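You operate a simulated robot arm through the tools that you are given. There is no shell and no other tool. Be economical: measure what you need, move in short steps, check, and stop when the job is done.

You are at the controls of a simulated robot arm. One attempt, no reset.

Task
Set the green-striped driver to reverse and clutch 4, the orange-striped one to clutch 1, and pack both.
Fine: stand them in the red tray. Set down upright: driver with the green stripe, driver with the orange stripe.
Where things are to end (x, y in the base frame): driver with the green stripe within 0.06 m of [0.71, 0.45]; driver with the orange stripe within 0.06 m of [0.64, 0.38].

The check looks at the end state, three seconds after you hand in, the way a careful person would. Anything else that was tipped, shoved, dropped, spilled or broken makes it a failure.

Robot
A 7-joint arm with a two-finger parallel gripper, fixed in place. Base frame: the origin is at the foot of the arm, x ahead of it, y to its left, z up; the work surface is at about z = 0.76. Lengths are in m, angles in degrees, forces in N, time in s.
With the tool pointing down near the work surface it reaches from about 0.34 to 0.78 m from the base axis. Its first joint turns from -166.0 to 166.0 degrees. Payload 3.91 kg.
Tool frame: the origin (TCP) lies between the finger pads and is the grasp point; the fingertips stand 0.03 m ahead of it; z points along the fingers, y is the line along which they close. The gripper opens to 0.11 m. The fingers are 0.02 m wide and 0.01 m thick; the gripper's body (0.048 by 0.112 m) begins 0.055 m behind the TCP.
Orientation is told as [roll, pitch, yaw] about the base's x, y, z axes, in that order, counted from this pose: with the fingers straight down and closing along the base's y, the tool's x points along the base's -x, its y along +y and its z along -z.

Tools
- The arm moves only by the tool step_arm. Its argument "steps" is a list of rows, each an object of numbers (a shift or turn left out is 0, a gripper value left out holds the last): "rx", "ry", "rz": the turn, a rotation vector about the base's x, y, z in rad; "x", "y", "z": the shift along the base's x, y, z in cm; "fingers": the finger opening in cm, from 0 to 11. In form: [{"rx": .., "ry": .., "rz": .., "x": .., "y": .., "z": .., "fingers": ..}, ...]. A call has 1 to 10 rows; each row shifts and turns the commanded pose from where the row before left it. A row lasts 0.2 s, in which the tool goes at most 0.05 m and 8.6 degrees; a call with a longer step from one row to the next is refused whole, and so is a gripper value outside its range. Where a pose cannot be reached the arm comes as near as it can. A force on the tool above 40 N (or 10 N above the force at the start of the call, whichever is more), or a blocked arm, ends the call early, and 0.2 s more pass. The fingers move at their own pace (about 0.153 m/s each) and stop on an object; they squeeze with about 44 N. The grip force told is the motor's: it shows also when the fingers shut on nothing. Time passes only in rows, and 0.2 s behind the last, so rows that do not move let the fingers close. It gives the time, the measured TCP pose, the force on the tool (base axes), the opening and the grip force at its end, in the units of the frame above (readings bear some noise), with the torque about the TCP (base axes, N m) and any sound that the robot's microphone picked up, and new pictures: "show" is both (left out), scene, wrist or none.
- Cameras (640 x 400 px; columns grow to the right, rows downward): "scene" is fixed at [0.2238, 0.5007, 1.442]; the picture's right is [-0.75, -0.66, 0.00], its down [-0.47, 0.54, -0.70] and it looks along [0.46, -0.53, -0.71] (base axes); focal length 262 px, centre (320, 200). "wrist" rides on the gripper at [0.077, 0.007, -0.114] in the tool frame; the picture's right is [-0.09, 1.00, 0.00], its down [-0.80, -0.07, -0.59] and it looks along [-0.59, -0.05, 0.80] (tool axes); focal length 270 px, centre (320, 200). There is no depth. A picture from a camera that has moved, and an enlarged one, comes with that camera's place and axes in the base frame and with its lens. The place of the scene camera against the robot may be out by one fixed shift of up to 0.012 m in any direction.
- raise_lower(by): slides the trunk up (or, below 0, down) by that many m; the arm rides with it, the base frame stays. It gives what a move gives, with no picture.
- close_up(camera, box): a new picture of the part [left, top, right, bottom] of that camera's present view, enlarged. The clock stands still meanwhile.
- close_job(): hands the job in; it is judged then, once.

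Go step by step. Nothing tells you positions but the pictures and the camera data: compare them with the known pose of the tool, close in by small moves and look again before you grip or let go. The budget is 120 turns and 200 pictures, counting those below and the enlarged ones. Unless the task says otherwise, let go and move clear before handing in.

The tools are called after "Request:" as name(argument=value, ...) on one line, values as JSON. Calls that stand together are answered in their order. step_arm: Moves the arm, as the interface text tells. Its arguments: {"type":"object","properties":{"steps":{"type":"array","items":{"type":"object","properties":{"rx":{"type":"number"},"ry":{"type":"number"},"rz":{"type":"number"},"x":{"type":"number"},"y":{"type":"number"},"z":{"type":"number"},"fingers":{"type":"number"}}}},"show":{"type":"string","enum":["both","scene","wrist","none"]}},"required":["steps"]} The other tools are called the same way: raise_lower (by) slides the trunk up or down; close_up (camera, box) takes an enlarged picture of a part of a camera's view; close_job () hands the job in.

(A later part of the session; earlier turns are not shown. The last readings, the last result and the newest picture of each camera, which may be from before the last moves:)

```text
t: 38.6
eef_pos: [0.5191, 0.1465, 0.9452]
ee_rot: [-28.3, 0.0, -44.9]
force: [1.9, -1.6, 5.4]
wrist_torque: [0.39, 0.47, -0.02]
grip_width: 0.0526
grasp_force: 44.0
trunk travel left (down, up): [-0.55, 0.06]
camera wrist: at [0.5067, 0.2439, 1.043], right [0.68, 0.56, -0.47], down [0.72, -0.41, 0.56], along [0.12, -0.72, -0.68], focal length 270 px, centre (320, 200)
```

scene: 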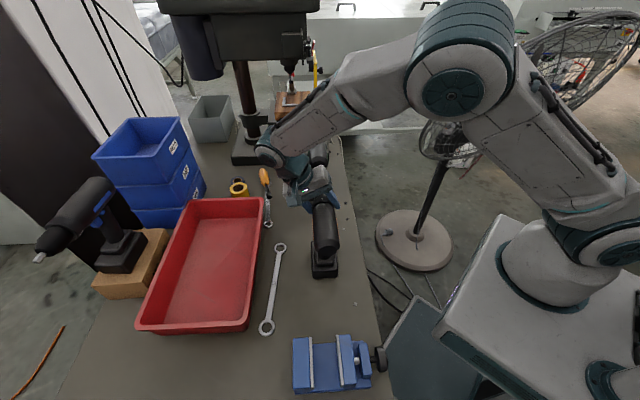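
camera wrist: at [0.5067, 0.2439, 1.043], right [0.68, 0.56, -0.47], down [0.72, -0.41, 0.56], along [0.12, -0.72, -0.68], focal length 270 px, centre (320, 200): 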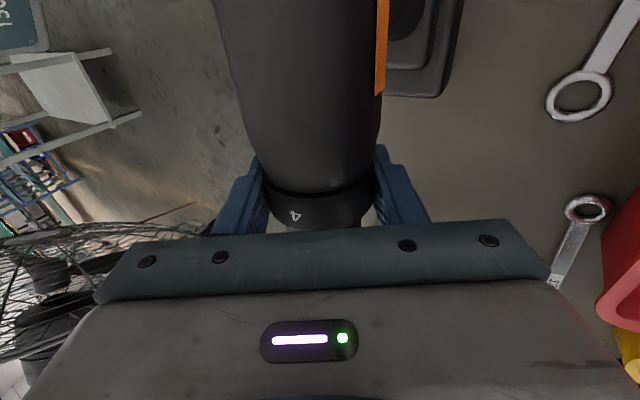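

Turned ~58° smoothly with no click or stop. I'll try a further bit in the same sense to feel for a stop.

Request:
step_arm(steps=[{"rx": -0.06, "ry": 0.06}, {"rx": -0.06, "ry": 0.06}, {}], show="none")

Request:
step_arm(steps=[{"rx": -0.06, "ry": 0.06}, {"rx": -0.06, "ry": 0.06}, {}], show="wrist")

```text
t: 39.4
eef_pos: [0.5195, 0.1465, 0.9439]
ee_rot: [-38.1, 0.0, -44.9]
force: [0.0, 1.2, -0.2]
wrist_torque: [0.45, -0.53, 0.03]
grip_width: 0.0526
grasp_force: 44.3
trunk travel left (down, up): [-0.55, 0.06]
```

```text
t: 40.2
eef_pos: [0.5197, 0.1473, 0.9455]
ee_rot: [-47.8, -0.1, -45.1]
force: [2.3, 1.0, -1.7]
wrist_torque: [0.5, -0.49, -0.22]
grip_width: 0.0523
grasp_force: 43.8
trunk travel left (down, up): [-0.55, 0.06]
camera wrist: at [0.528, 0.2647, 1.0174], right [0.53, 0.41, -0.74], down [0.84, -0.29, 0.45], along [-0.03, -0.86, -0.5], focal length 270 px, centre (320, 200)
```

wrist: 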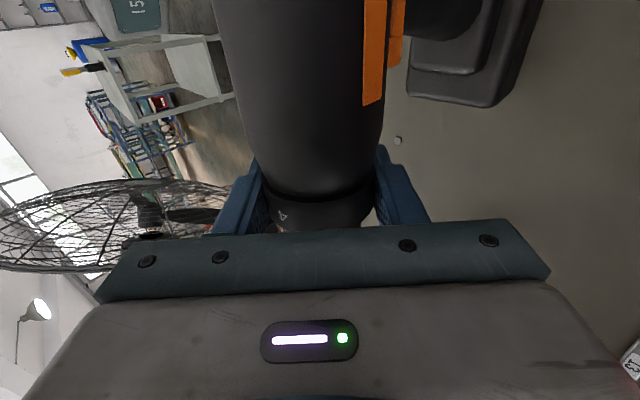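

A stop was reached: 0.7 Nm resisted and the pads slipped. So this end of the ring's travel is about 60° from the start, putting 1 at the bottom (trigger side). Easing off and opening to look.

Request:
step_arm(steps=[{"rx": 0.02, "ry": -0.02}, {"fingers": 6.5}, {"fingers": 8}, {}], show="both")

```text
t: 41.2
eef_pos: [0.5198, 0.1473, 0.9465]
ee_rot: [-46.1, 0.0, -44.9]
force: [0.3, 0.0, 0.4]
wrist_torque: [0.02, -0.01, 0.0]
grip_width: 0.0798
grasp_force: 0.1
trunk travel left (down, up): [-0.55, 0.06]
camera wrist: at [0.5261, 0.2634, 1.0208], right [0.55, 0.43, -0.72], down [0.84, -0.3, 0.46], along [-0.02, -0.85, -0.52], focal length 270 px, centre (320, 200)
```

scene: 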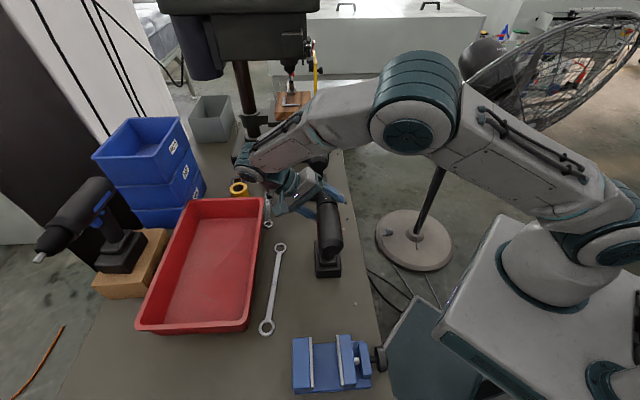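
wrist: 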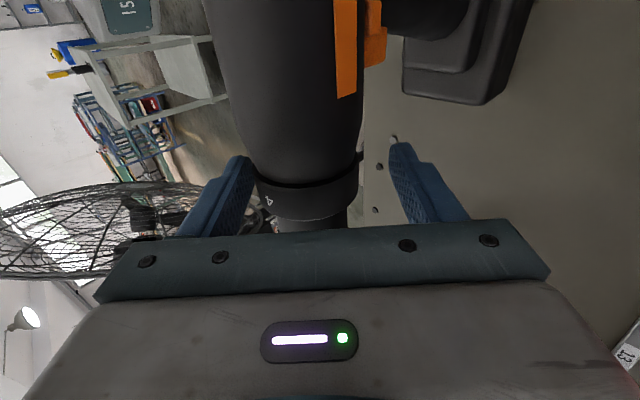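

Opened cleanly. I'll withdraw along the tool axis and straighten up, then check the ring.

Request:
step_arm(steps=[{"x": 1.5, "y": 1.5, "z": 2.1, "fingers": 11}, {"x": 1.5, "y": 1.5, "z": 2.1}, {"x": 1.5, "y": 1.5, "z": 2.1}, {"x": 1, "y": 1, "z": 3}, {"rx": 0.1, "ry": -0.1, "z": 3}, {"rx": 0.1, "ry": -0.1, "z": 2}, {"rx": 0.1, "ry": -0.1, "x": -1, "y": -1}, {"rx": 0.1, "ry": -0.1, "x": -1, "y": -1}, {"rx": 0.1, "ry": -0.1, "x": -2, "y": -2}, {"rx": 0.07, "ry": -0.07, "x": -2, "y": -2}], show="wrist")

```text
t: 43.4
eef_pos: [0.5124, 0.1408, 1.0894]
ee_rot: [0.2, -0.1, -44.9]
force: [-0.2, 0.1, 1.2]
wrist_torque: [0.01, 0.0, 0.0]
grip_width: 0.1099
grasp_force: 0.1
trunk travel left (down, up): [-0.55, 0.06]
camera wrist: at [0.4626, 0.1996, 1.2039], right [0.77, 0.64, 0.0], down [0.52, -0.62, 0.59], along [0.38, -0.45, -0.8], focal length 270 px, centre (320, 200)
```

wrist: 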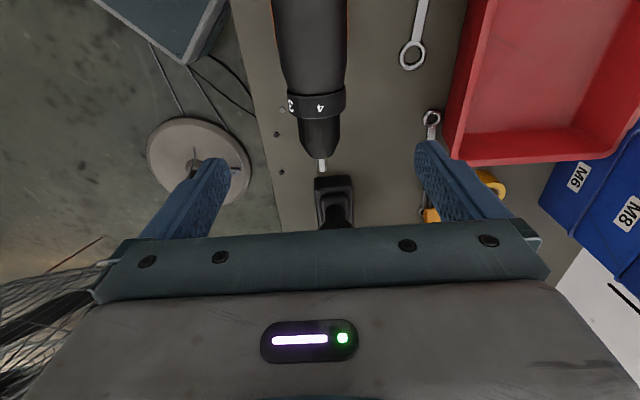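

The stop leaves 4 exactly on top and 1 exactly underneath, so I need to know which side is the index; I'll look for a mark beneath when I lift the driver. First, over the body above the grip for lifting.

Request:
step_arm(steps=[{"x": -2, "y": 2.4, "z": -1}, {"x": -1.8, "y": 2.4, "z": -2}, {"z": -3}, {"z": -3}, {"z": -2}, {"fingers": 7}, {}], show="wrist")

```text
t: 45.0
eef_pos: [0.4753, 0.1892, 0.9777]
ee_rot: [0.2, 0.0, -44.9]
force: [-1.2, -1.3, 2.0]
wrist_torque: [-0.05, 0.12, -0.02]
grip_width: 0.0714
grasp_force: 1.0
trunk travel left (down, up): [-0.55, 0.06]
camera wrist: at [0.4254, 0.2481, 1.0936], right [0.77, 0.64, 0.0], down [0.52, -0.62, 0.59], along [0.38, -0.45, -0.8], focal length 270 px, centre (320, 200)
```

wrist: 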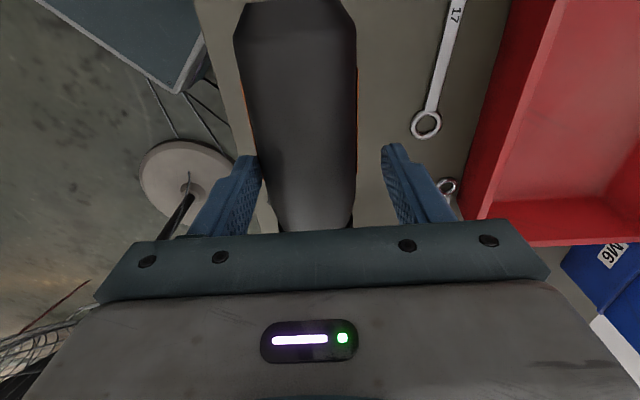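

The body is ~5 mm to the image left of the hand; I'll re-centre, lower to 0.96 and close.

Request:
step_arm(steps=[{"fingers": 8.5}, {"x": -0.4, "y": -0.4}, {"z": -1.7}, {"fingers": 6}, {}], show="wrist")

```text
t: 46.2
eef_pos: [0.473, 0.1854, 0.9617]
ee_rot: [0.2, 0.0, -45.0]
force: [-1.8, -1.0, 0.6]
wrist_torque: [-0.02, 0.02, -0.02]
grip_width: 0.061
grasp_force: 1.4
trunk travel left (down, up): [-0.55, 0.06]
camera wrist: at [0.4217, 0.2444, 1.0765], right [0.77, 0.64, 0.0], down [0.52, -0.62, 0.59], along [0.38, -0.45, -0.8], focal length 270 px, centre (320, 200)
```

wrist: 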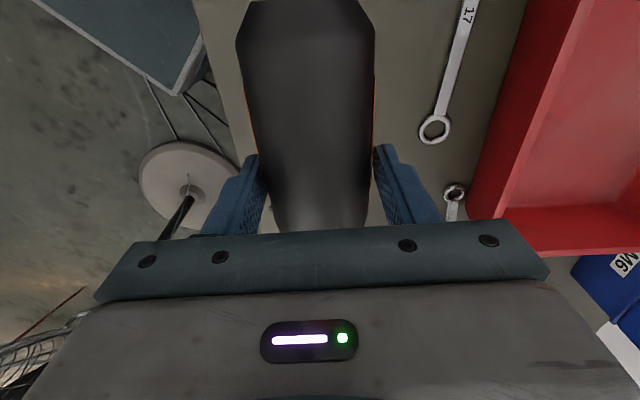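

Request:
step_arm(steps=[{"fingers": 4}, {"fingers": 4}, {}], show="wrist")

```text
t: 47.0
eef_pos: [0.4723, 0.1864, 0.9622]
ee_rot: [0.1, -0.1, -44.8]
force: [-1.3, -2.2, 0.8]
wrist_torque: [0.05, 0.01, -0.11]
grip_width: 0.0573
grasp_force: 43.6
trunk travel left (down, up): [-0.55, 0.06]
camera wrist: at [0.4219, 0.2444, 1.0766], right [0.77, 0.64, 0.0], down [0.52, -0.62, 0.59], along [0.38, -0.45, -0.8], focal length 270 px, centre (320, 200)
```

wrist: 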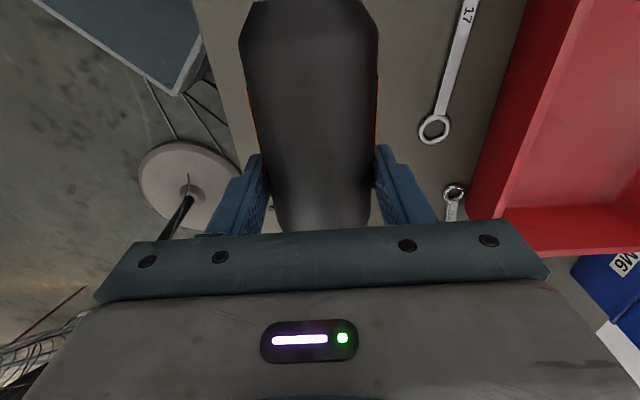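

Gripped. Lifting gently, watching for tilt.

Request:
step_arm(steps=[{"z": 0.5}, {"z": 1}, {"z": 2}, {"z": 2}, {}], show="both")

```text
t: 48.2
eef_pos: [0.4721, 0.187, 1.0168]
ee_rot: [0.0, 0.1, -44.9]
force: [-1.2, -0.3, -11.9]
wrist_torque: [0.03, -0.02, 0.04]
grip_width: 0.0572
grasp_force: 43.5
trunk travel left (down, up): [-0.55, 0.06]
camera wrist: at [0.4223, 0.2461, 1.1319], right [0.77, 0.64, 0.0], down [0.52, -0.62, 0.59], along [0.38, -0.46, -0.8], focal length 270 px, centre (320, 200)
```

scene: 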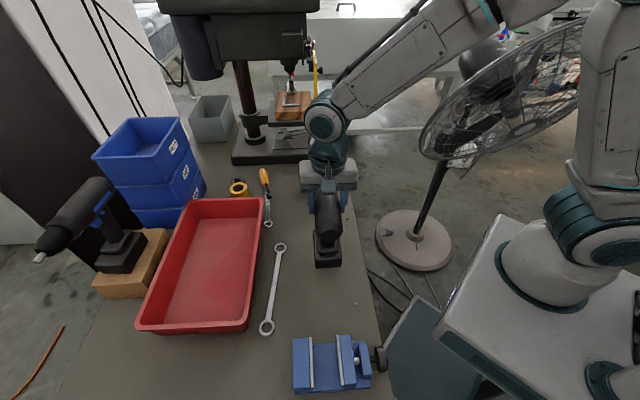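
wrist: 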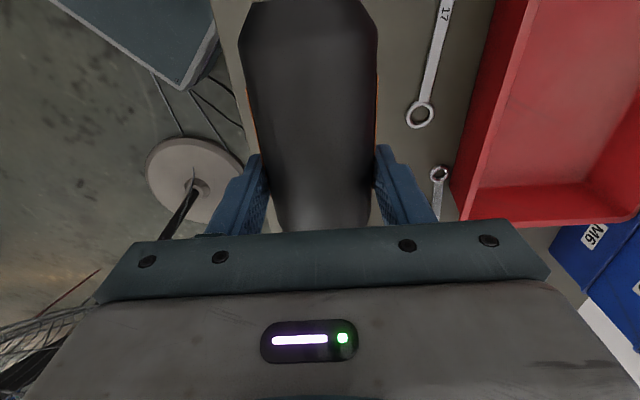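

Balanced, 11.9 N. I'll carry it up, swing it across the scene camera's view and lean it so that the camera sees the underside of ring and body.

Request:
step_arm(steps=[{"rz": 0.143, "z": 2}, {"rz": 0.143, "z": 2}, {"rz": 0.143, "z": 2}, {"rz": 0.143, "z": 2}, {"rz": 0.143, "z": 2}, {"rz": 0.143}, {"rz": 0.143}, {"rz": 0.143}, {"rz": 0.143}, {"rz": 0.143}], show="none")

Request:
step_arm(steps=[{"rz": 0.143}, {"rx": 0.1, "ry": 0.1}, {"rx": 0.1, "ry": 0.1}, {"rx": 0.1, "ry": 0.1}, {"rx": 0.1, "ry": 0.1}, {"rx": 0.1, "ry": 0.1}, {"rx": 0.1, "ry": 0.1}, {"rx": 0.1, "ry": 0.1}], show="scene")

```text
t: 50.4
eef_pos: [0.4735, 0.1854, 1.1145]
ee_rot: [0.1, 0.0, 37.0]
force: [-1.1, 0.0, -12.7]
wrist_torque: [-0.03, 0.07, 0.04]
grip_width: 0.0573
grasp_force: 43.6
trunk travel left (down, up): [-0.55, 0.06]
```

```text
t: 52.2
eef_pos: [0.4738, 0.1854, 1.1163]
ee_rot: [56.8, 0.0, 44.9]
force: [0.2, -0.1, -11.2]
wrist_torque: [-0.85, -0.81, 0.02]
grip_width: 0.0569
grasp_force: 44.5
trunk travel left (down, up): [-0.55, 0.06]
```

scene: 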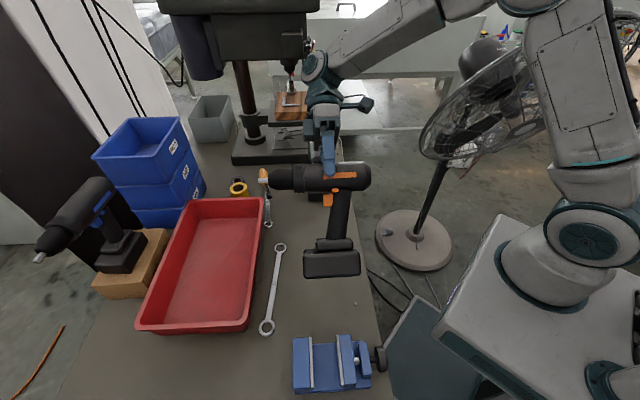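

Request:
close_up(camera="scene", box=[255, 155, 375, 230])

```text
5.33 times, centred on (315, 192) of scene
camera zoom: at [0.2238, 0.5007, 1.442], right [-0.75, -0.66, 0.0], down [-0.47, 0.54, -0.7], along [0.46, -0.53, -0.71], focal length 1398 px, centre (347, 240)
```

zoom: 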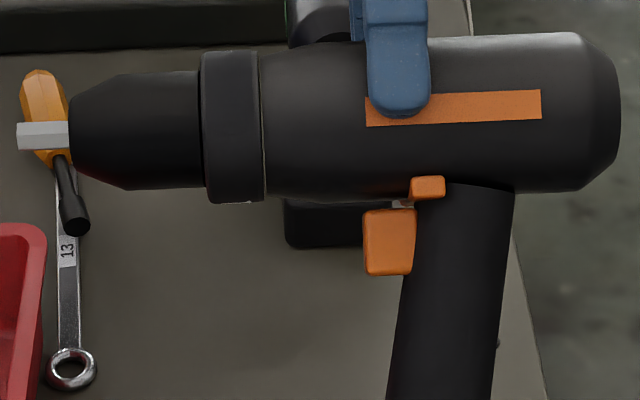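

Very clear; I need ~30° more from below. I'll raise the driver instead of leaning further.

Request:
step_arm(steps=[{"z": 4}, {"z": 4}, {"z": 4}, {"z": 4}, {"z": 4}, {"z": 3}, {}], show="scene")

```text
t: 53.8
eef_pos: [0.474, 0.1844, 1.3456]
ee_rot: [56.8, -0.1, 45.1]
force: [-0.3, -0.8, -12.7]
wrist_torque: [-0.82, -0.82, -0.02]
grip_width: 0.0571
grasp_force: 44.1
trunk travel left (down, up): [-0.55, 0.06]
```

scene: 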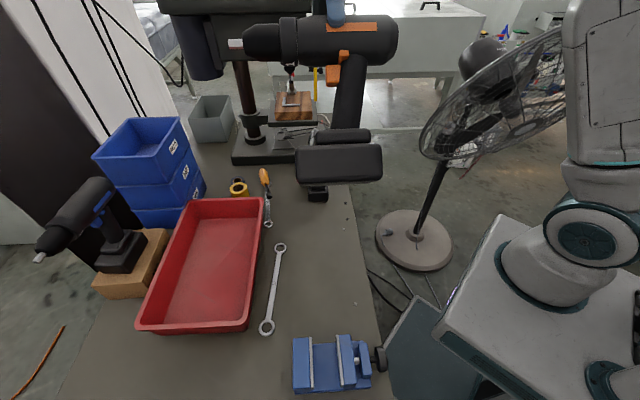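

Request:
close_up(camera="scene", box=[225, 5, 365, 95])

Request:
close_up(camera="scene", box=[265, 10, 335, 75])

```text
4.44 times, centred on (295, 50) of scene
camera zoom: at [0.2238, 0.5007, 1.442], right [-0.75, -0.66, 0.0], down [-0.47, 0.54, -0.7], along [0.46, -0.53, -0.71], focal length 1165 px, centre (431, 867)
```

zoom: 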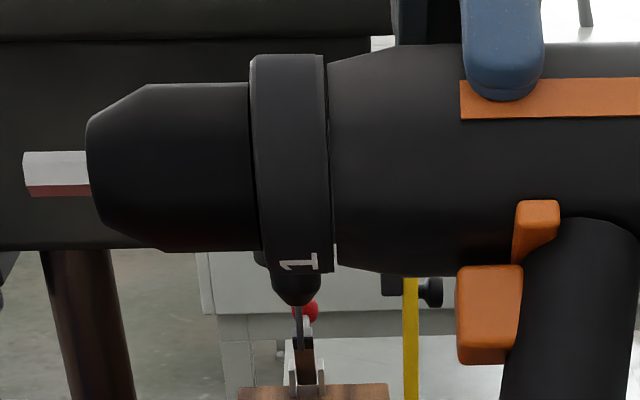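

```text
6.15 times, centred on (300, 42) of scene
camera zoom: at [0.2238, 0.5007, 1.442], right [-0.75, -0.66, 0.0], down [-0.47, 0.54, -0.7], along [0.46, -0.53, -0.71], focal length 1614 px, centre (443, 1169)
```

zoom: 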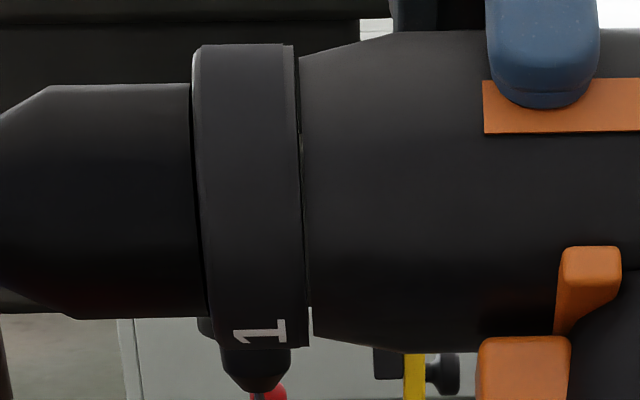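

There seems to be a small white mark on the body's lower edge right beside the "1". I'll lean a little more to be sure.

Request:
step_arm(steps=[{"rx": 0.09, "ry": 0.09}, {"rx": 0.09, "ry": 0.09}, {}], show="none")

Request:
close_up(camera="scene", box=[265, 10, 335, 75])

```text
t: 54.6
eef_pos: [0.4724, 0.1866, 1.3458]
ee_rot: [71.3, -0.1, 45.1]
force: [-0.7, 0.3, -12.3]
wrist_torque: [-1.01, -1.01, 0.0]
grip_width: 0.0571
grasp_force: 44.1
trunk travel left (down, up): [-0.55, 0.06]
```

```text
6.15 times, centred on (300, 42) of scene
camera zoom: at [0.2238, 0.5007, 1.442], right [-0.75, -0.66, 0.0], down [-0.47, 0.54, -0.7], along [0.46, -0.53, -0.71], focal length 1614 px, centre (443, 1169)
```

zoom: 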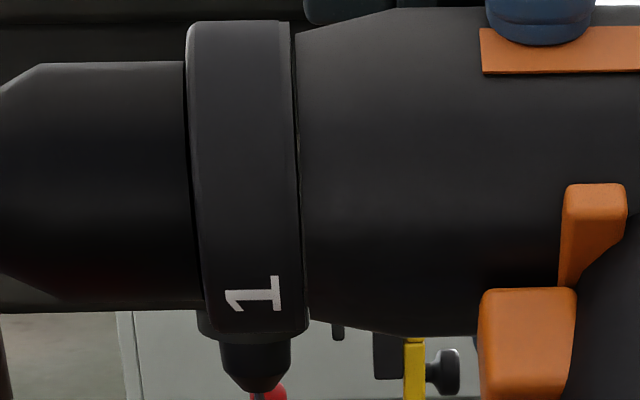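

The ring and body have no index mark at all, on any side. But for any fixed index the numbers rise as the ring turns the other way, so the stop I reached is the low end: position 1 (also in line with the trigger). I'll carry the orange driver upright to above the tray, which runs along -45° like the driver.

Request:
step_arm(steps=[{"rx": -0.09, "ry": -0.09}, {"rx": -0.09, "ry": -0.09}, {"rx": -0.1, "ry": -0.1}, {"rx": -0.1, "ry": -0.1}, {"rx": -0.1, "ry": -0.1}, {"rx": -0.1, "ry": -0.1}, {"rx": -0.1, "ry": -0.1}, {"rx": -0.1, "ry": -0.1}, {"rx": -0.1, "ry": -0.1}, {"z": -4}], show="none")

Request:
step_arm(steps=[{"rz": -0.143, "z": -3, "x": 1.5, "y": 1.5}, {"rz": -0.143, "z": -3, "x": 1.5, "y": 1.5}, {"rz": -0.143, "z": -3, "x": 1.5, "y": 1.5}, {"rz": -0.143, "x": 1.5, "y": 1.5}, {"rz": -0.143, "x": 1.5, "y": 1.5}, {"rz": -0.143, "x": 1.5, "y": 1.5}, {"rz": -0.143, "x": 1.5, "y": 1.5}, {"rz": -0.143, "x": 1.5, "y": 2.5}, {"rz": -0.143, "x": 1.5, "y": 2.5}, {"rz": -0.143, "x": 1.5, "y": 2.5}], show="none")

Request:
step_arm(steps=[{"rz": -0.143, "x": 0.9, "y": 1.2}, {}], show="both")

```text
t: 56.8
eef_pos: [0.4728, 0.1864, 1.3068]
ee_rot: [-0.1, 0.0, 45.1]
force: [-0.8, 0.3, -11.1]
wrist_torque: [0.19, 0.15, 0.06]
grip_width: 0.0572
grasp_force: 44.1
trunk travel left (down, up): [-0.55, 0.06]
```

```text
t: 59.0
eef_pos: [0.6112, 0.364, 1.2154]
ee_rot: [0.0, 0.0, -36.8]
force: [-1.0, 0.5, -11.3]
wrist_torque: [0.18, -0.11, -0.03]
grip_width: 0.0575
grasp_force: 44.0
out of reach, approached as far as the arm can: row 10
trunk travel left (down, up): [-0.55, 0.06]
```

```text
t: 59.6
eef_pos: [0.612, 0.3661, 1.2154]
ee_rot: [-0.1, 0.0, -45.1]
force: [0.0, 0.6, -12.8]
wrist_torque: [0.24, -0.17, -0.03]
grip_width: 0.0568
grasp_force: 44.1
out of reach, approached as far as the arm can: row 1
trunk travel left (down, up): [-0.55, 0.06]
camera wrist: at [0.5625, 0.4263, 1.3311], right [0.77, 0.64, 0.0], down [0.52, -0.62, 0.59], along [0.38, -0.46, -0.8], focal length 270 px, centre (320, 200)
```

scene: 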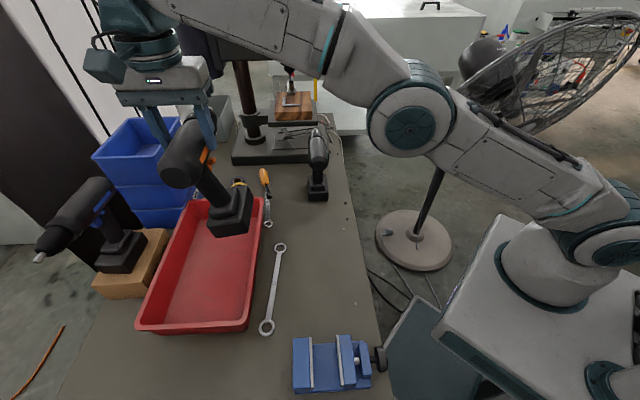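
wrist: 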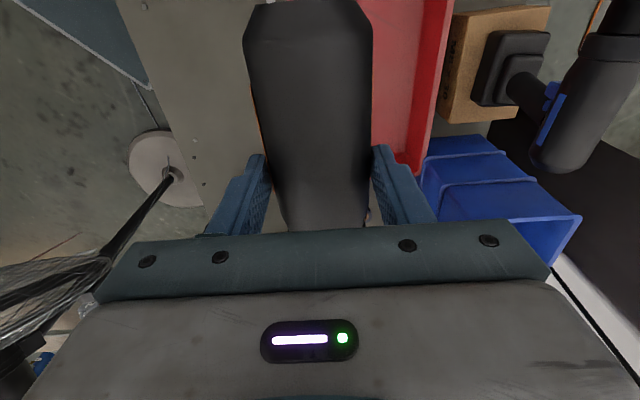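

The driver has slipped ~11° in roll in the grip while leaned (side torque 0.29 Nm). I'll lower toward reach and lean the hand until that torque vanishes, so the driver hangs upright.

Request:
step_arm(steps=[{"z": -4}, {"z": -4}, {"z": -3}, {"rx": 0.07, "ry": -0.07}, {"rx": 0.07, "ry": -0.07}, {"x": 1, "y": 0.5}, {"x": 1, "y": 0.5}, {}], show="both")

```text
t: 61.4
eef_pos: [0.6332, 0.3776, 1.1071]
ee_rot: [11.3, 0.0, -44.9]
force: [-0.3, 0.7, -12.1]
wrist_torque: [-0.06, 0.09, 0.02]
grip_width: 0.0567
grasp_force: 44.1
trunk travel left (down, up): [-0.55, 0.06]
camera wrist: at [0.5665, 0.4204, 1.2202], right [0.75, 0.63, 0.2], down [0.44, -0.7, 0.57], along [0.49, -0.34, -0.8], focal length 270 px, centre (320, 200)
```

scene: 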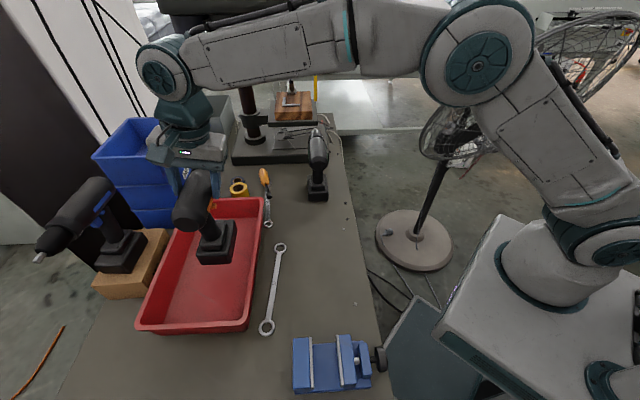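
wrist: 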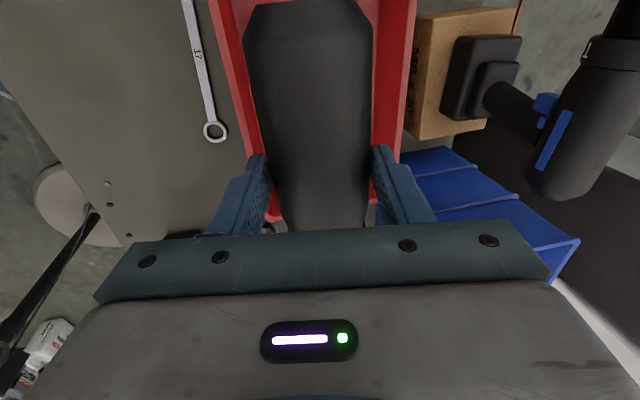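

Request:
close_up(camera="scene", box=[125, 180, 285, 340])

```text
2.50 times, centred on (205, 260) of scene
camera zoom: at [0.2238, 0.5007, 1.442], right [-0.75, -0.66, 0.0], down [-0.47, 0.54, -0.7], along [0.46, -0.53, -0.71], focal length 656 px, centre (608, 50)
```

zoom: 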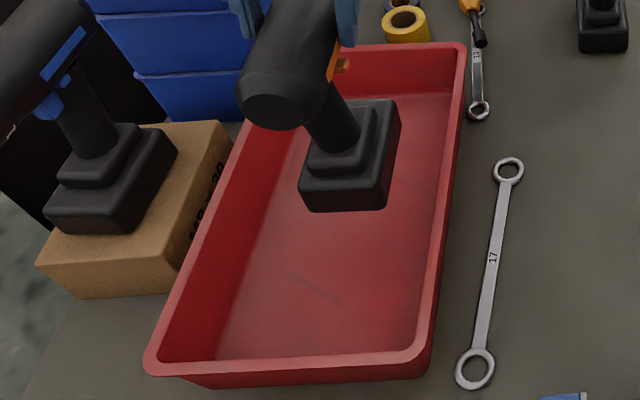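

The tray floor spans about 0.196 m across and the green slot is at the edge of reach, so green must go in first with the hand leaning. I'll stand the orange driver back on the bench at its old spot for now.

Request:
step_arm(steps=[{"x": -3, "y": -3.5, "rx": -0.02, "ry": 0.02}, {"x": -3, "y": -3.5, "rx": -0.02, "ry": 0.02}, {"x": -3, "y": -3.5}, {"x": -3, "y": -3.5}, {"x": -3, "y": -3.5}, {"x": -1, "y": -1.5}, {"z": -4}, {"z": -4}, {"z": -3}, {}], show="both")

```text
t: 63.6
eef_pos: [0.4736, 0.1905, 0.9983]
ee_rot: [8.1, 0.0, -44.9]
force: [-0.6, -0.3, -11.8]
wrist_torque: [0.03, 0.03, 0.01]
grip_width: 0.057
grasp_force: 43.9
trunk travel left (down, up): [-0.55, 0.06]
camera wrist: at [0.4121, 0.2367, 1.1128], right [0.76, 0.64, 0.14], down [0.46, -0.67, 0.58], along [0.46, -0.37, -0.8], focal length 270 px, centre (320, 200)
```

scene: 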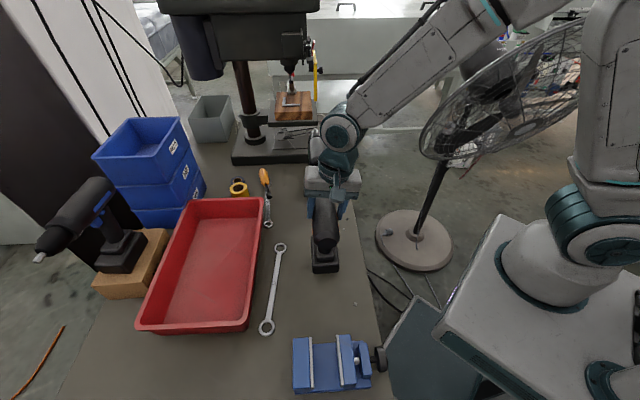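
wrist: 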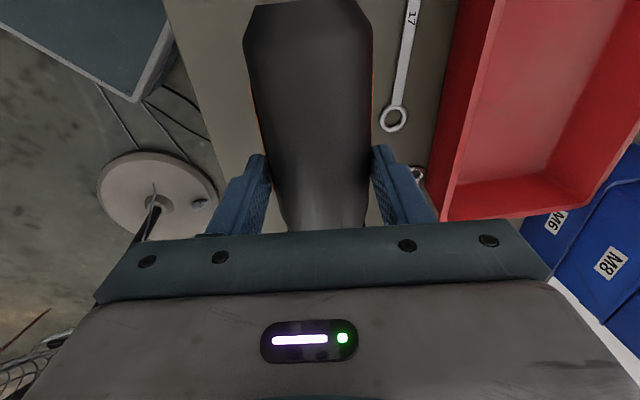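

Request:
step_arm(steps=[{"z": -1.5}, {"z": -1.2}, {"z": -0.4}, {"z": -0.3}, {}], show="none")

```text
t: 64.8
eef_pos: [0.4715, 0.1874, 0.9658]
ee_rot: [8.5, -0.2, -45.0]
force: [-4.2, -4.0, 36.3]
wrist_torque: [0.05, -0.14, 0.18]
grip_width: 0.0571
grasp_force: 43.8
trunk travel left (down, up): [-0.55, 0.06]
```

Touching down; easing the push before letting go.

Request:
step_arm(steps=[{"z": 0.25}, {}], show="none")

Request:
close_up(camera="scene", box=[290, 170, 370, 290])

```text
t: 65.4
eef_pos: [0.4714, 0.1864, 0.9654]
ee_rot: [8.1, -0.1, -45.0]
force: [0.7, -4.3, 15.2]
wrist_torque: [-0.42, -1.24, -0.07]
grip_width: 0.0571
grasp_force: 44.0
trunk travel left (down, up): [-0.55, 0.06]
```

```text
3.33 times, centred on (330, 230) of scene
camera zoom: at [0.2238, 0.5007, 1.442], right [-0.75, -0.66, 0.0], down [-0.47, 0.54, -0.7], along [0.46, -0.53, -0.71], focal length 874 px, centre (287, 100)
```

zoom: 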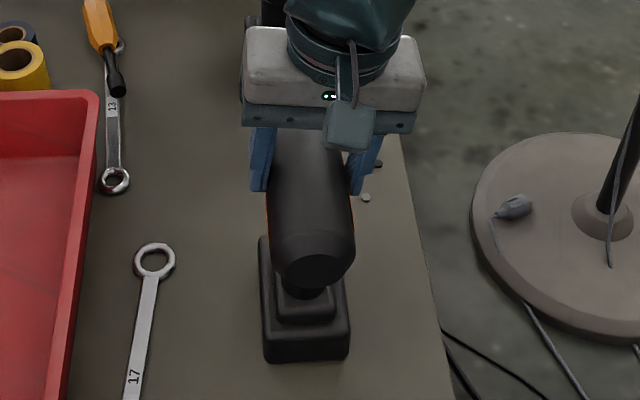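

Request:
step_arm(steps=[{"z": 0.12}, {}], show="none")

```text
t: 66.0
eef_pos: [0.4724, 0.1872, 0.9655]
ee_rot: [8.2, 0.0, -44.9]
force: [1.7, -2.0, 1.7]
wrist_torque: [-0.59, -1.02, -0.13]
grip_width: 0.0573
grasp_force: 43.3
trunk travel left (down, up): [-0.55, 0.06]
```

Request:
step_arm(steps=[{"fingers": 6.2}, {"fingers": 7.5}, {}], show="both")

```text
t: 66.8
eef_pos: [0.4722, 0.1881, 0.965]
ee_rot: [8.1, -0.1, -44.8]
force: [0.4, -0.2, 0.0]
wrist_torque: [0.01, 0.02, 0.02]
grip_width: 0.075
grasp_force: 0.1
trunk travel left (down, up): [-0.55, 0.06]
camera wrist: at [0.4104, 0.2352, 1.0811], right [0.76, 0.64, 0.14], down [0.46, -0.67, 0.58], along [0.46, -0.37, -0.8], focal length 270 px, centre (320, 200)
```

scene: 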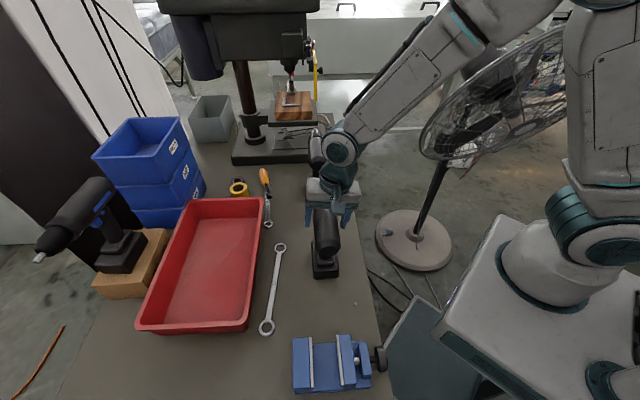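
wrist: 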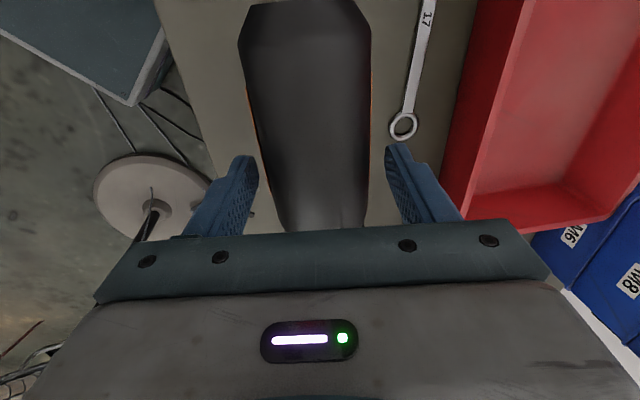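

The orange driver stands. Up and over to the green one.

Request:
step_arm(steps=[{"z": 4, "fingers": 11}, {"z": 4, "rx": -0.05, "ry": 0.05}, {"z": 4, "rx": -0.05, "ry": 0.05}, {"x": 2.5, "y": -3.5, "z": 2}, {"x": 2.5, "y": -3.5, "z": 2}, {"x": 2.5, "y": -3.5}, {"x": 2.5, "y": -3.5}, {"x": 2.5, "y": -3}, {"x": 2.5, "y": -2}, {}], show="wrist")

```text
t: 69.0
eef_pos: [0.6232, -0.0034, 1.1264]
ee_rot: [0.1, 0.1, -44.9]
force: [0.0, 0.7, 0.3]
wrist_torque: [0.0, -0.02, 0.02]
grip_width: 0.1099
grasp_force: 0.1
trunk travel left (down, up): [-0.55, 0.06]
camera wrist: at [0.5728, 0.0554, 1.241], right [0.77, 0.64, 0.0], down [0.52, -0.62, 0.59], along [0.38, -0.45, -0.8], focal length 270 px, centre (320, 200)
```

wrist: 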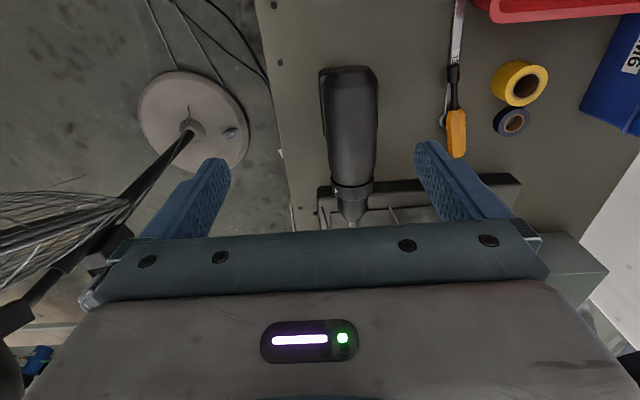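

Green's ring is near (0.738, -0.072, 0.943). Lean to the left is limited by reach there, so I'll start 15° left and turn toward the right in the increasing sense, in two grips.

Request:
step_arm(steps=[{"x": 3, "y": -2, "z": 0}, {"x": 3.5, "y": -2, "rx": -0.093, "ry": 0.093, "z": -2}, {"x": 3.5, "y": -0.8, "rx": -0.093, "ry": 0.093, "z": -3}, {"x": 3, "z": -2.2}, {}], show="wrist")

```text
t: 70.2
eef_pos: [0.7419, -0.0501, 1.0517]
ee_rot: [-15.2, 0.1, -45.0]
force: [0.0, -1.0, -0.7]
wrist_torque: [0.02, 0.0, 0.0]
grip_width: 0.1101
grasp_force: 0.1
out of reach, approached as far as the arm can: row 4
trunk travel left (down, up): [-0.55, 0.06]
camera wrist: at [0.7121, 0.0297, 1.1618], right [0.74, 0.62, -0.26], down [0.63, -0.51, 0.59], along [0.24, -0.6, -0.76], focal length 270 px, centre (320, 200)
```

wrist: 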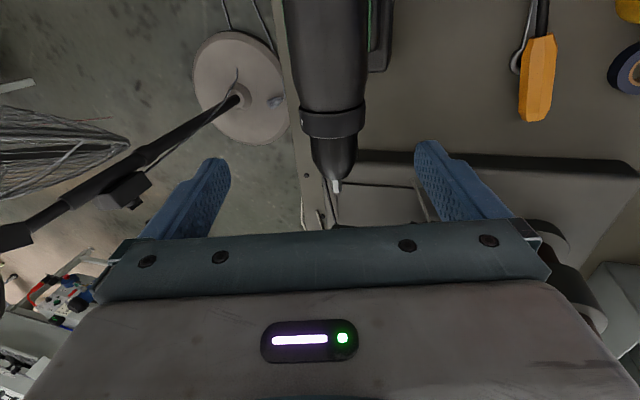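

Request:
step_arm(steps=[{"rx": 0.087, "ry": -0.087}, {"x": 0.1, "y": -1.2, "z": -1.5}, {"x": 0.1, "z": -1.9}, {}], show="wrist")

```text
t: 71.2
eef_pos: [0.7429, -0.062, 1.0207]
ee_rot: [-7.9, 0.0, -44.9]
force: [-0.6, 0.0, -1.2]
wrist_torque: [0.02, -0.03, -0.01]
grip_width: 0.1099
grasp_force: 0.1
trunk travel left (down, up): [-0.55, 0.06]
camera wrist: at [0.7038, 0.0073, 1.1334], right [0.76, 0.64, -0.14], down [0.58, -0.56, 0.6], along [0.3, -0.53, -0.79], focal length 270 px, centre (320, 200)
```

wrist: 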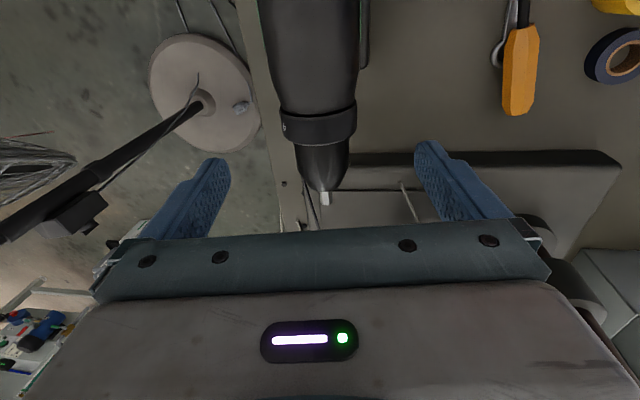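

Request:
step_arm(steps=[{"x": -0.5, "y": -0.2, "z": -2.6}, {"x": -0.4, "y": -0.2, "z": -2.6}, {"x": -0.25, "y": -0.15, "z": -2.5}, {"fingers": 6.6}, {}], show="none")

Request:
close_up(camera="wrist", box=[220, 140, 420, 240])

```text
t: 72.4
eef_pos: [0.7311, -0.0688, 0.9424]
ee_rot: [-8.0, 0.0, -44.9]
force: [-0.9, -0.7, 0.0]
wrist_torque: [0.0, -0.01, -0.01]
grip_width: 0.0661
grasp_force: 0.0
trunk travel left (down, up): [-0.55, 0.06]
```

```text
3.20 times, centred on (320, 190) of wrist
camera zoom: at [0.6922, 0.002, 1.0553], right [0.76, 0.64, -0.14], down [0.58, -0.56, 0.6], along [0.3, -0.53, -0.79], focal length 865 px, centre (320, 232)
```

zoom: 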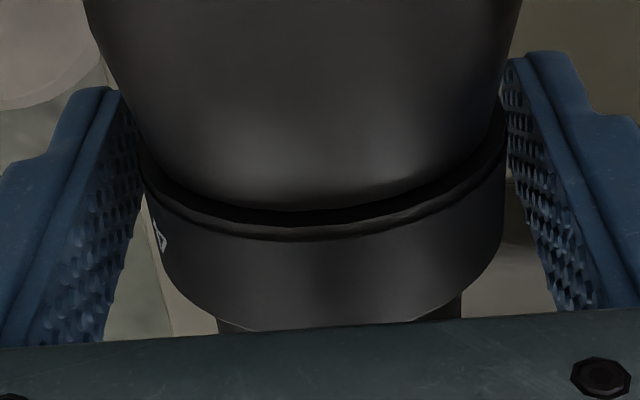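

Aligned as on the orange. Closing and turning in the other sense (hand leaning to the right).

Request:
step_arm(steps=[{"fingers": 4.5}, {"fingers": 4.5}, {}, {"rx": 0.07, "ry": -0.07}, {"rx": 0.07, "ry": -0.07}, {"rx": 0.07, "ry": -0.07}], show="wrist")

```text
t: 73.8
eef_pos: [0.7308, -0.0696, 0.9422]
ee_rot: [9.0, 0.0, -44.9]
force: [1.6, 1.3, 0.0]
wrist_torque: [-0.53, -0.52, 0.0]
grip_width: 0.0525
grasp_force: 43.9
trunk travel left (down, up): [-0.55, 0.06]
camera wrist: at [0.6679, -0.0226, 1.0573], right [0.76, 0.63, 0.16], down [0.45, -0.68, 0.58], along [0.47, -0.36, -0.8], focal length 270 px, centre (320, 200)
```

wrist: 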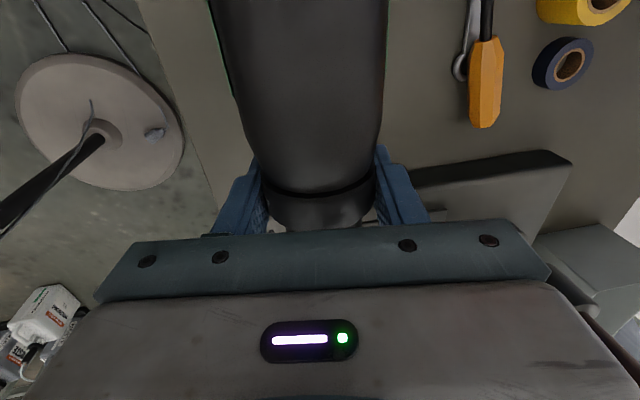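

Request:
step_arm(steps=[{"rx": 0.07, "ry": -0.07}, {"rx": 0.07, "ry": -0.07}, {"rx": 0.07, "ry": -0.07}, {"rx": 0.07, "ry": -0.07}, {}], show="none")

Request:
step_arm(steps=[{"rx": 0.07, "ry": -0.07}, {"rx": 0.07, "ry": -0.07}, {"rx": 0.07, "ry": -0.07}, {"rx": 0.04, "ry": -0.04}, {}], show="both")

```text
t: 75.0
eef_pos: [0.7323, -0.0674, 0.943]
ee_rot: [31.8, -0.1, -45.0]
force: [1.0, 0.6, 1.0]
wrist_torque: [-0.32, -0.35, -0.14]
grip_width: 0.053
grasp_force: 44.2
trunk travel left (down, up): [-0.55, 0.06]
```

```text
t: 76.2
eef_pos: [0.7314, -0.0673, 0.9433]
ee_rot: [51.9, 0.0, -45.0]
force: [1.7, 0.4, 0.8]
wrist_torque: [-0.01, -0.03, -0.16]
grip_width: 0.0525
grasp_force: 43.9
trunk travel left (down, up): [-0.55, 0.06]
camera wrist: at [0.6158, -0.0748, 1.0197], right [0.5, 0.37, 0.79], down [0.2, -0.93, 0.31], along [0.84, 0.01, -0.54], focal length 270 px, centre (320, 200)
```

scene: 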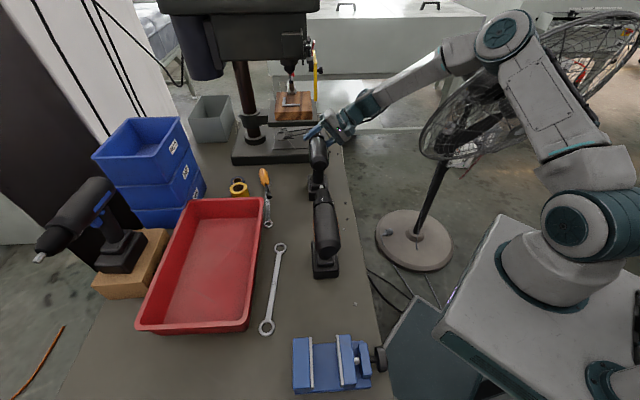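
wrist: 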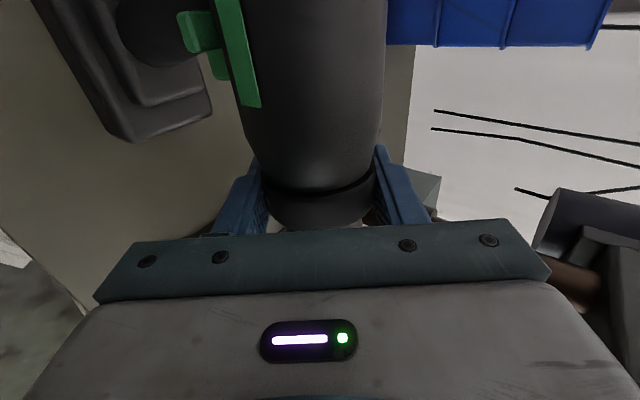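

60° turned freely. Opening, swinging back and taking the second bite.

Request:
step_arm(steps=[{"fingers": 7.5}, {"rx": -0.1, "ry": 0.1}, {"rx": -0.1, "ry": 0.1}, {"rx": -0.1, "ry": 0.1}, {"rx": -0.1, "ry": 0.1}, {"rx": -0.1, "ry": 0.1}, {"rx": -0.1, "ry": 0.1}, {"rx": -0.1, "ry": 0.1}, {"rx": -0.04, "ry": 0.04}, {}], show="wrist")

Request:
close_up(camera="wrist", box=[220, 140, 420, 240])

```text
t: 78.4
eef_pos: [0.7319, -0.0689, 0.9424]
ee_rot: [-8.1, 0.0, -45.0]
force: [1.0, -0.2, -0.6]
wrist_torque: [0.0, 0.05, 0.01]
grip_width: 0.075
grasp_force: 0.0
trunk travel left (down, up): [-0.55, 0.06]
camera wrist: at [0.6922, 0.0019, 1.0562], right [0.76, 0.64, -0.14], down [0.58, -0.56, 0.6], along [0.3, -0.53, -0.79], focal length 270 px, centre (320, 200)
```

wrist: 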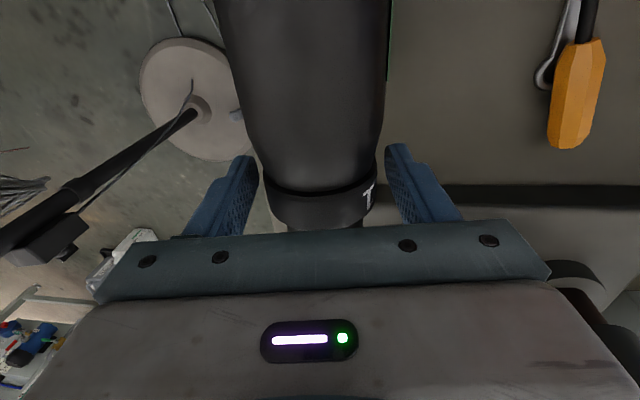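

```text
3.20 times, centred on (320, 190) of wrist
camera zoom: at [0.6922, 0.0019, 1.0562], right [0.76, 0.64, -0.14], down [0.58, -0.56, 0.6], along [0.3, -0.53, -0.79], focal length 865 px, centre (320, 232)
```

zoom: 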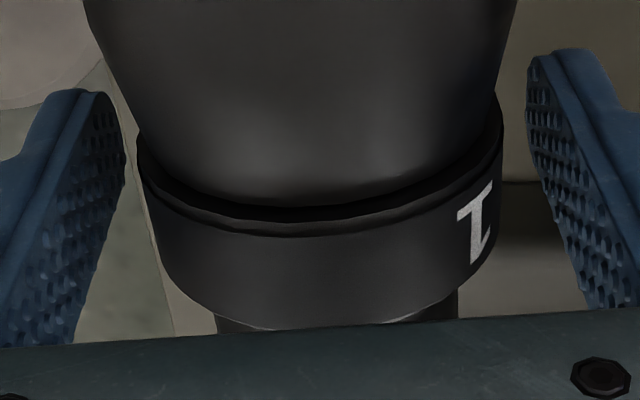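

Label 1 has come up on the left, as expected. Second bite.

Request:
step_arm(steps=[{"fingers": 4.5}, {"fingers": 4.5}, {}, {"rx": 0.07, "ry": -0.07}, {"rx": 0.07, "ry": -0.07}, {"rx": 0.07, "ry": -0.07}, {"rx": 0.07, "ry": -0.07}, {"rx": 0.07, "ry": -0.07}, {"rx": 0.07, "ry": -0.07}, {}], show="none")

Request:
step_arm(steps=[{"rx": 0.07, "ry": -0.07}, {"rx": 0.07, "ry": -0.07}, {"rx": 0.07, "ry": -0.07}, {"rx": 0.07, "ry": -0.07}, {}], show="none")

Request:
step_arm(steps=[{"rx": 0.05, "ry": -0.05}, {}], show="wrist")

```text
t: 80.6
eef_pos: [0.7315, -0.0694, 0.9426]
ee_rot: [26.2, 0.0, -44.8]
force: [1.8, 3.2, 0.0]
wrist_torque: [-0.34, -0.32, 0.02]
grip_width: 0.0525
grasp_force: 44.0
trunk travel left (down, up): [-0.55, 0.06]
```

```text
t: 81.8
eef_pos: [0.7318, -0.0691, 0.9435]
ee_rot: [48.8, -0.1, -45.0]
force: [3.9, 0.5, 4.3]
wrist_torque: [0.03, -0.04, -0.06]
grip_width: 0.0526
grasp_force: 44.1
trunk travel left (down, up): [-0.55, 0.06]
```

```text
t: 82.4
eef_pos: [0.7317, -0.0693, 0.9432]
ee_rot: [52.7, -0.1, -45.0]
force: [2.2, 0.4, 6.9]
wrist_torque: [-0.25, 0.38, 0.11]
grip_width: 0.0524
grasp_force: 44.0
trunk travel left (down, up): [-0.55, 0.06]
camera wrist: at [0.6143, -0.0763, 1.019], right [0.49, 0.36, 0.79], down [0.2, -0.93, 0.3], along [0.85, 0.01, -0.53], focal length 270 px, centre (320, 200)
```

wrist: 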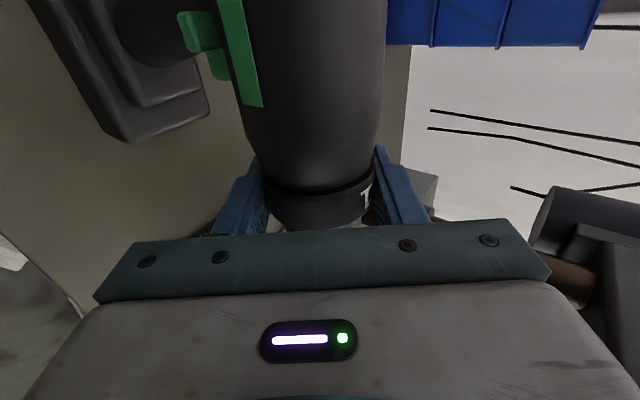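

The stop came exactly at 120° total: the ring has four positions, and with the number order this end is 4 (and orange's end is 1). Releasing and backing off.

Request:
step_arm(steps=[{"fingers": 7.5}, {"fingers": 9, "x": -1.4, "y": -1.4, "z": 1.6}, {"x": -1.4, "y": -1.4, "z": 1.6, "fingers": 11}, {"x": -1.4, "y": -1.4, "z": 1.6}, {"x": -1, "y": -1, "z": 3}, {"rx": -0.1, "ry": 0.1, "z": 3}, {"rx": -0.1, "ry": 0.1, "z": 2}, {"rx": -0.1, "ry": 0.1}, {"rx": -0.1, "ry": 0.1}, {}], show="none")

Request:
step_arm(steps=[{"rx": -0.1, "ry": 0.1, "x": 1, "y": 1}, {"rx": -0.1, "ry": 0.1, "x": 0, "y": 2}, {"rx": -0.05, "ry": 0.05, "x": -1, "y": 2}, {"x": -1, "y": 2}, {"x": -1, "y": 2}, {}], show="wrist")

Request:
close_up(camera="wrist", box=[260, 20, 460, 230])

```text
t: 84.6
eef_pos: [0.6794, -0.1202, 1.0714]
ee_rot: [20.3, -0.1, -45.1]
force: [0.5, -0.6, 0.6]
wrist_torque: [-0.02, 0.01, 0.0]
grip_width: 0.1099
grasp_force: 0.0
trunk travel left (down, up): [-0.55, 0.06]
```

```text
t: 86.0
eef_pos: [0.6589, -0.0303, 1.0715]
ee_rot: [0.1, 0.0, -45.0]
force: [-0.4, 0.1, 0.3]
wrist_torque: [0.01, -0.03, -0.02]
grip_width: 0.1098
grasp_force: 0.0
trunk travel left (down, up): [-0.55, 0.06]
camera wrist: at [0.6094, 0.0287, 1.187], right [0.77, 0.64, 0.0], down [0.52, -0.62, 0.59], along [0.38, -0.45, -0.8], focal length 270 px, centre (320, 200)
```

wrist: 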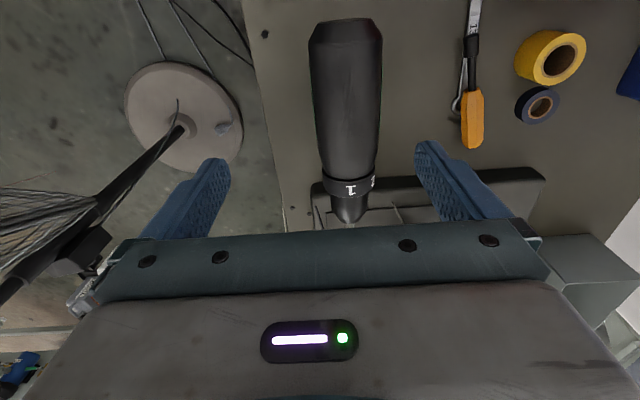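

```text
1.90 times, centred on (360, 125) of wrist
camera zoom: at [0.6094, 0.0287, 1.187], right [0.77, 0.64, 0.0], down [0.52, -0.62, 0.59], along [0.38, -0.45, -0.8], focal length 515 px, centre (244, 343)
```

zoom: 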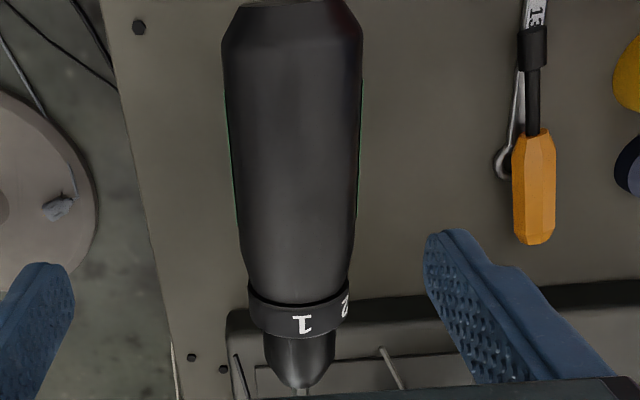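

On green the 1 now lies on top and the 4 underneath; I want one more tight look at the top edge of body, ring and chuck for any index mark before trusting that.

Request:
close_up(camera="wrist", box=[315, 150, 390, 215])

Request:
close_up(camera="scene", box=[300, 180, 350, 250])

Request:
close_up(camera="scene", box=[20, 165, 150, 285])

```text
6.15 times, centred on (352, 182) of wrist
camera zoom: at [0.6094, 0.0287, 1.187], right [0.77, 0.64, 0.0], down [0.52, -0.62, 0.59], along [0.38, -0.45, -0.8], focal length 1663 px, centre (120, 308)
```

zoom: 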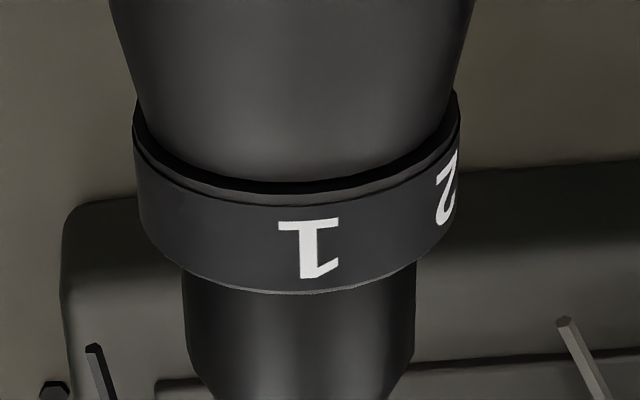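

```text
5.71 times, centred on (325, 215) of scene
camera zoom: at [0.2238, 0.5007, 1.442], right [-0.75, -0.66, 0.0], down [-0.47, 0.54, -0.7], along [0.46, -0.53, -0.71], focal length 1498 px, centre (291, 114)
```

zoom: 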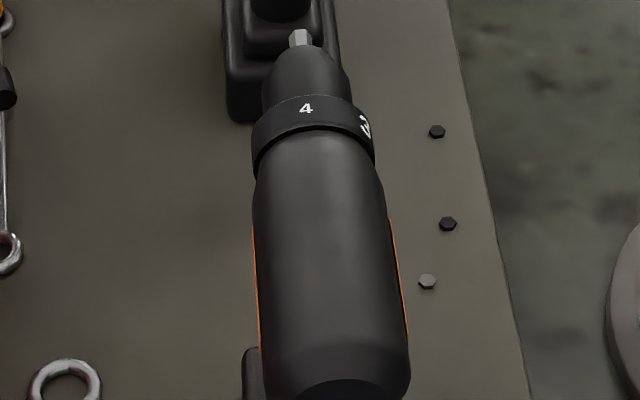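

```text
3.33 times, centred on (85, 225) of scene
camera zoom: at [0.2238, 0.5007, 1.442], right [-0.75, -0.66, 0.0], down [-0.47, 0.54, -0.7], along [0.46, -0.53, -0.71], focal length 874 px, centre (1103, 117)
```

zoom: 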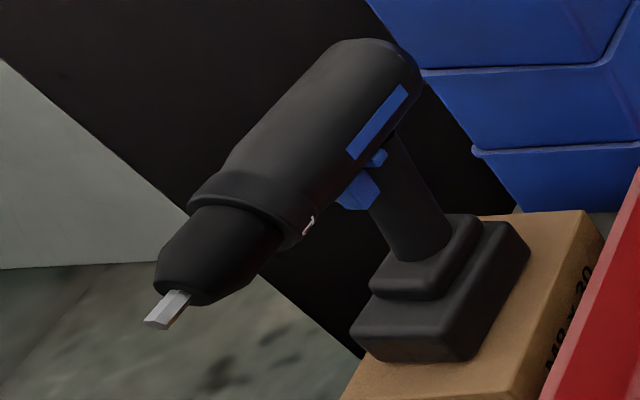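

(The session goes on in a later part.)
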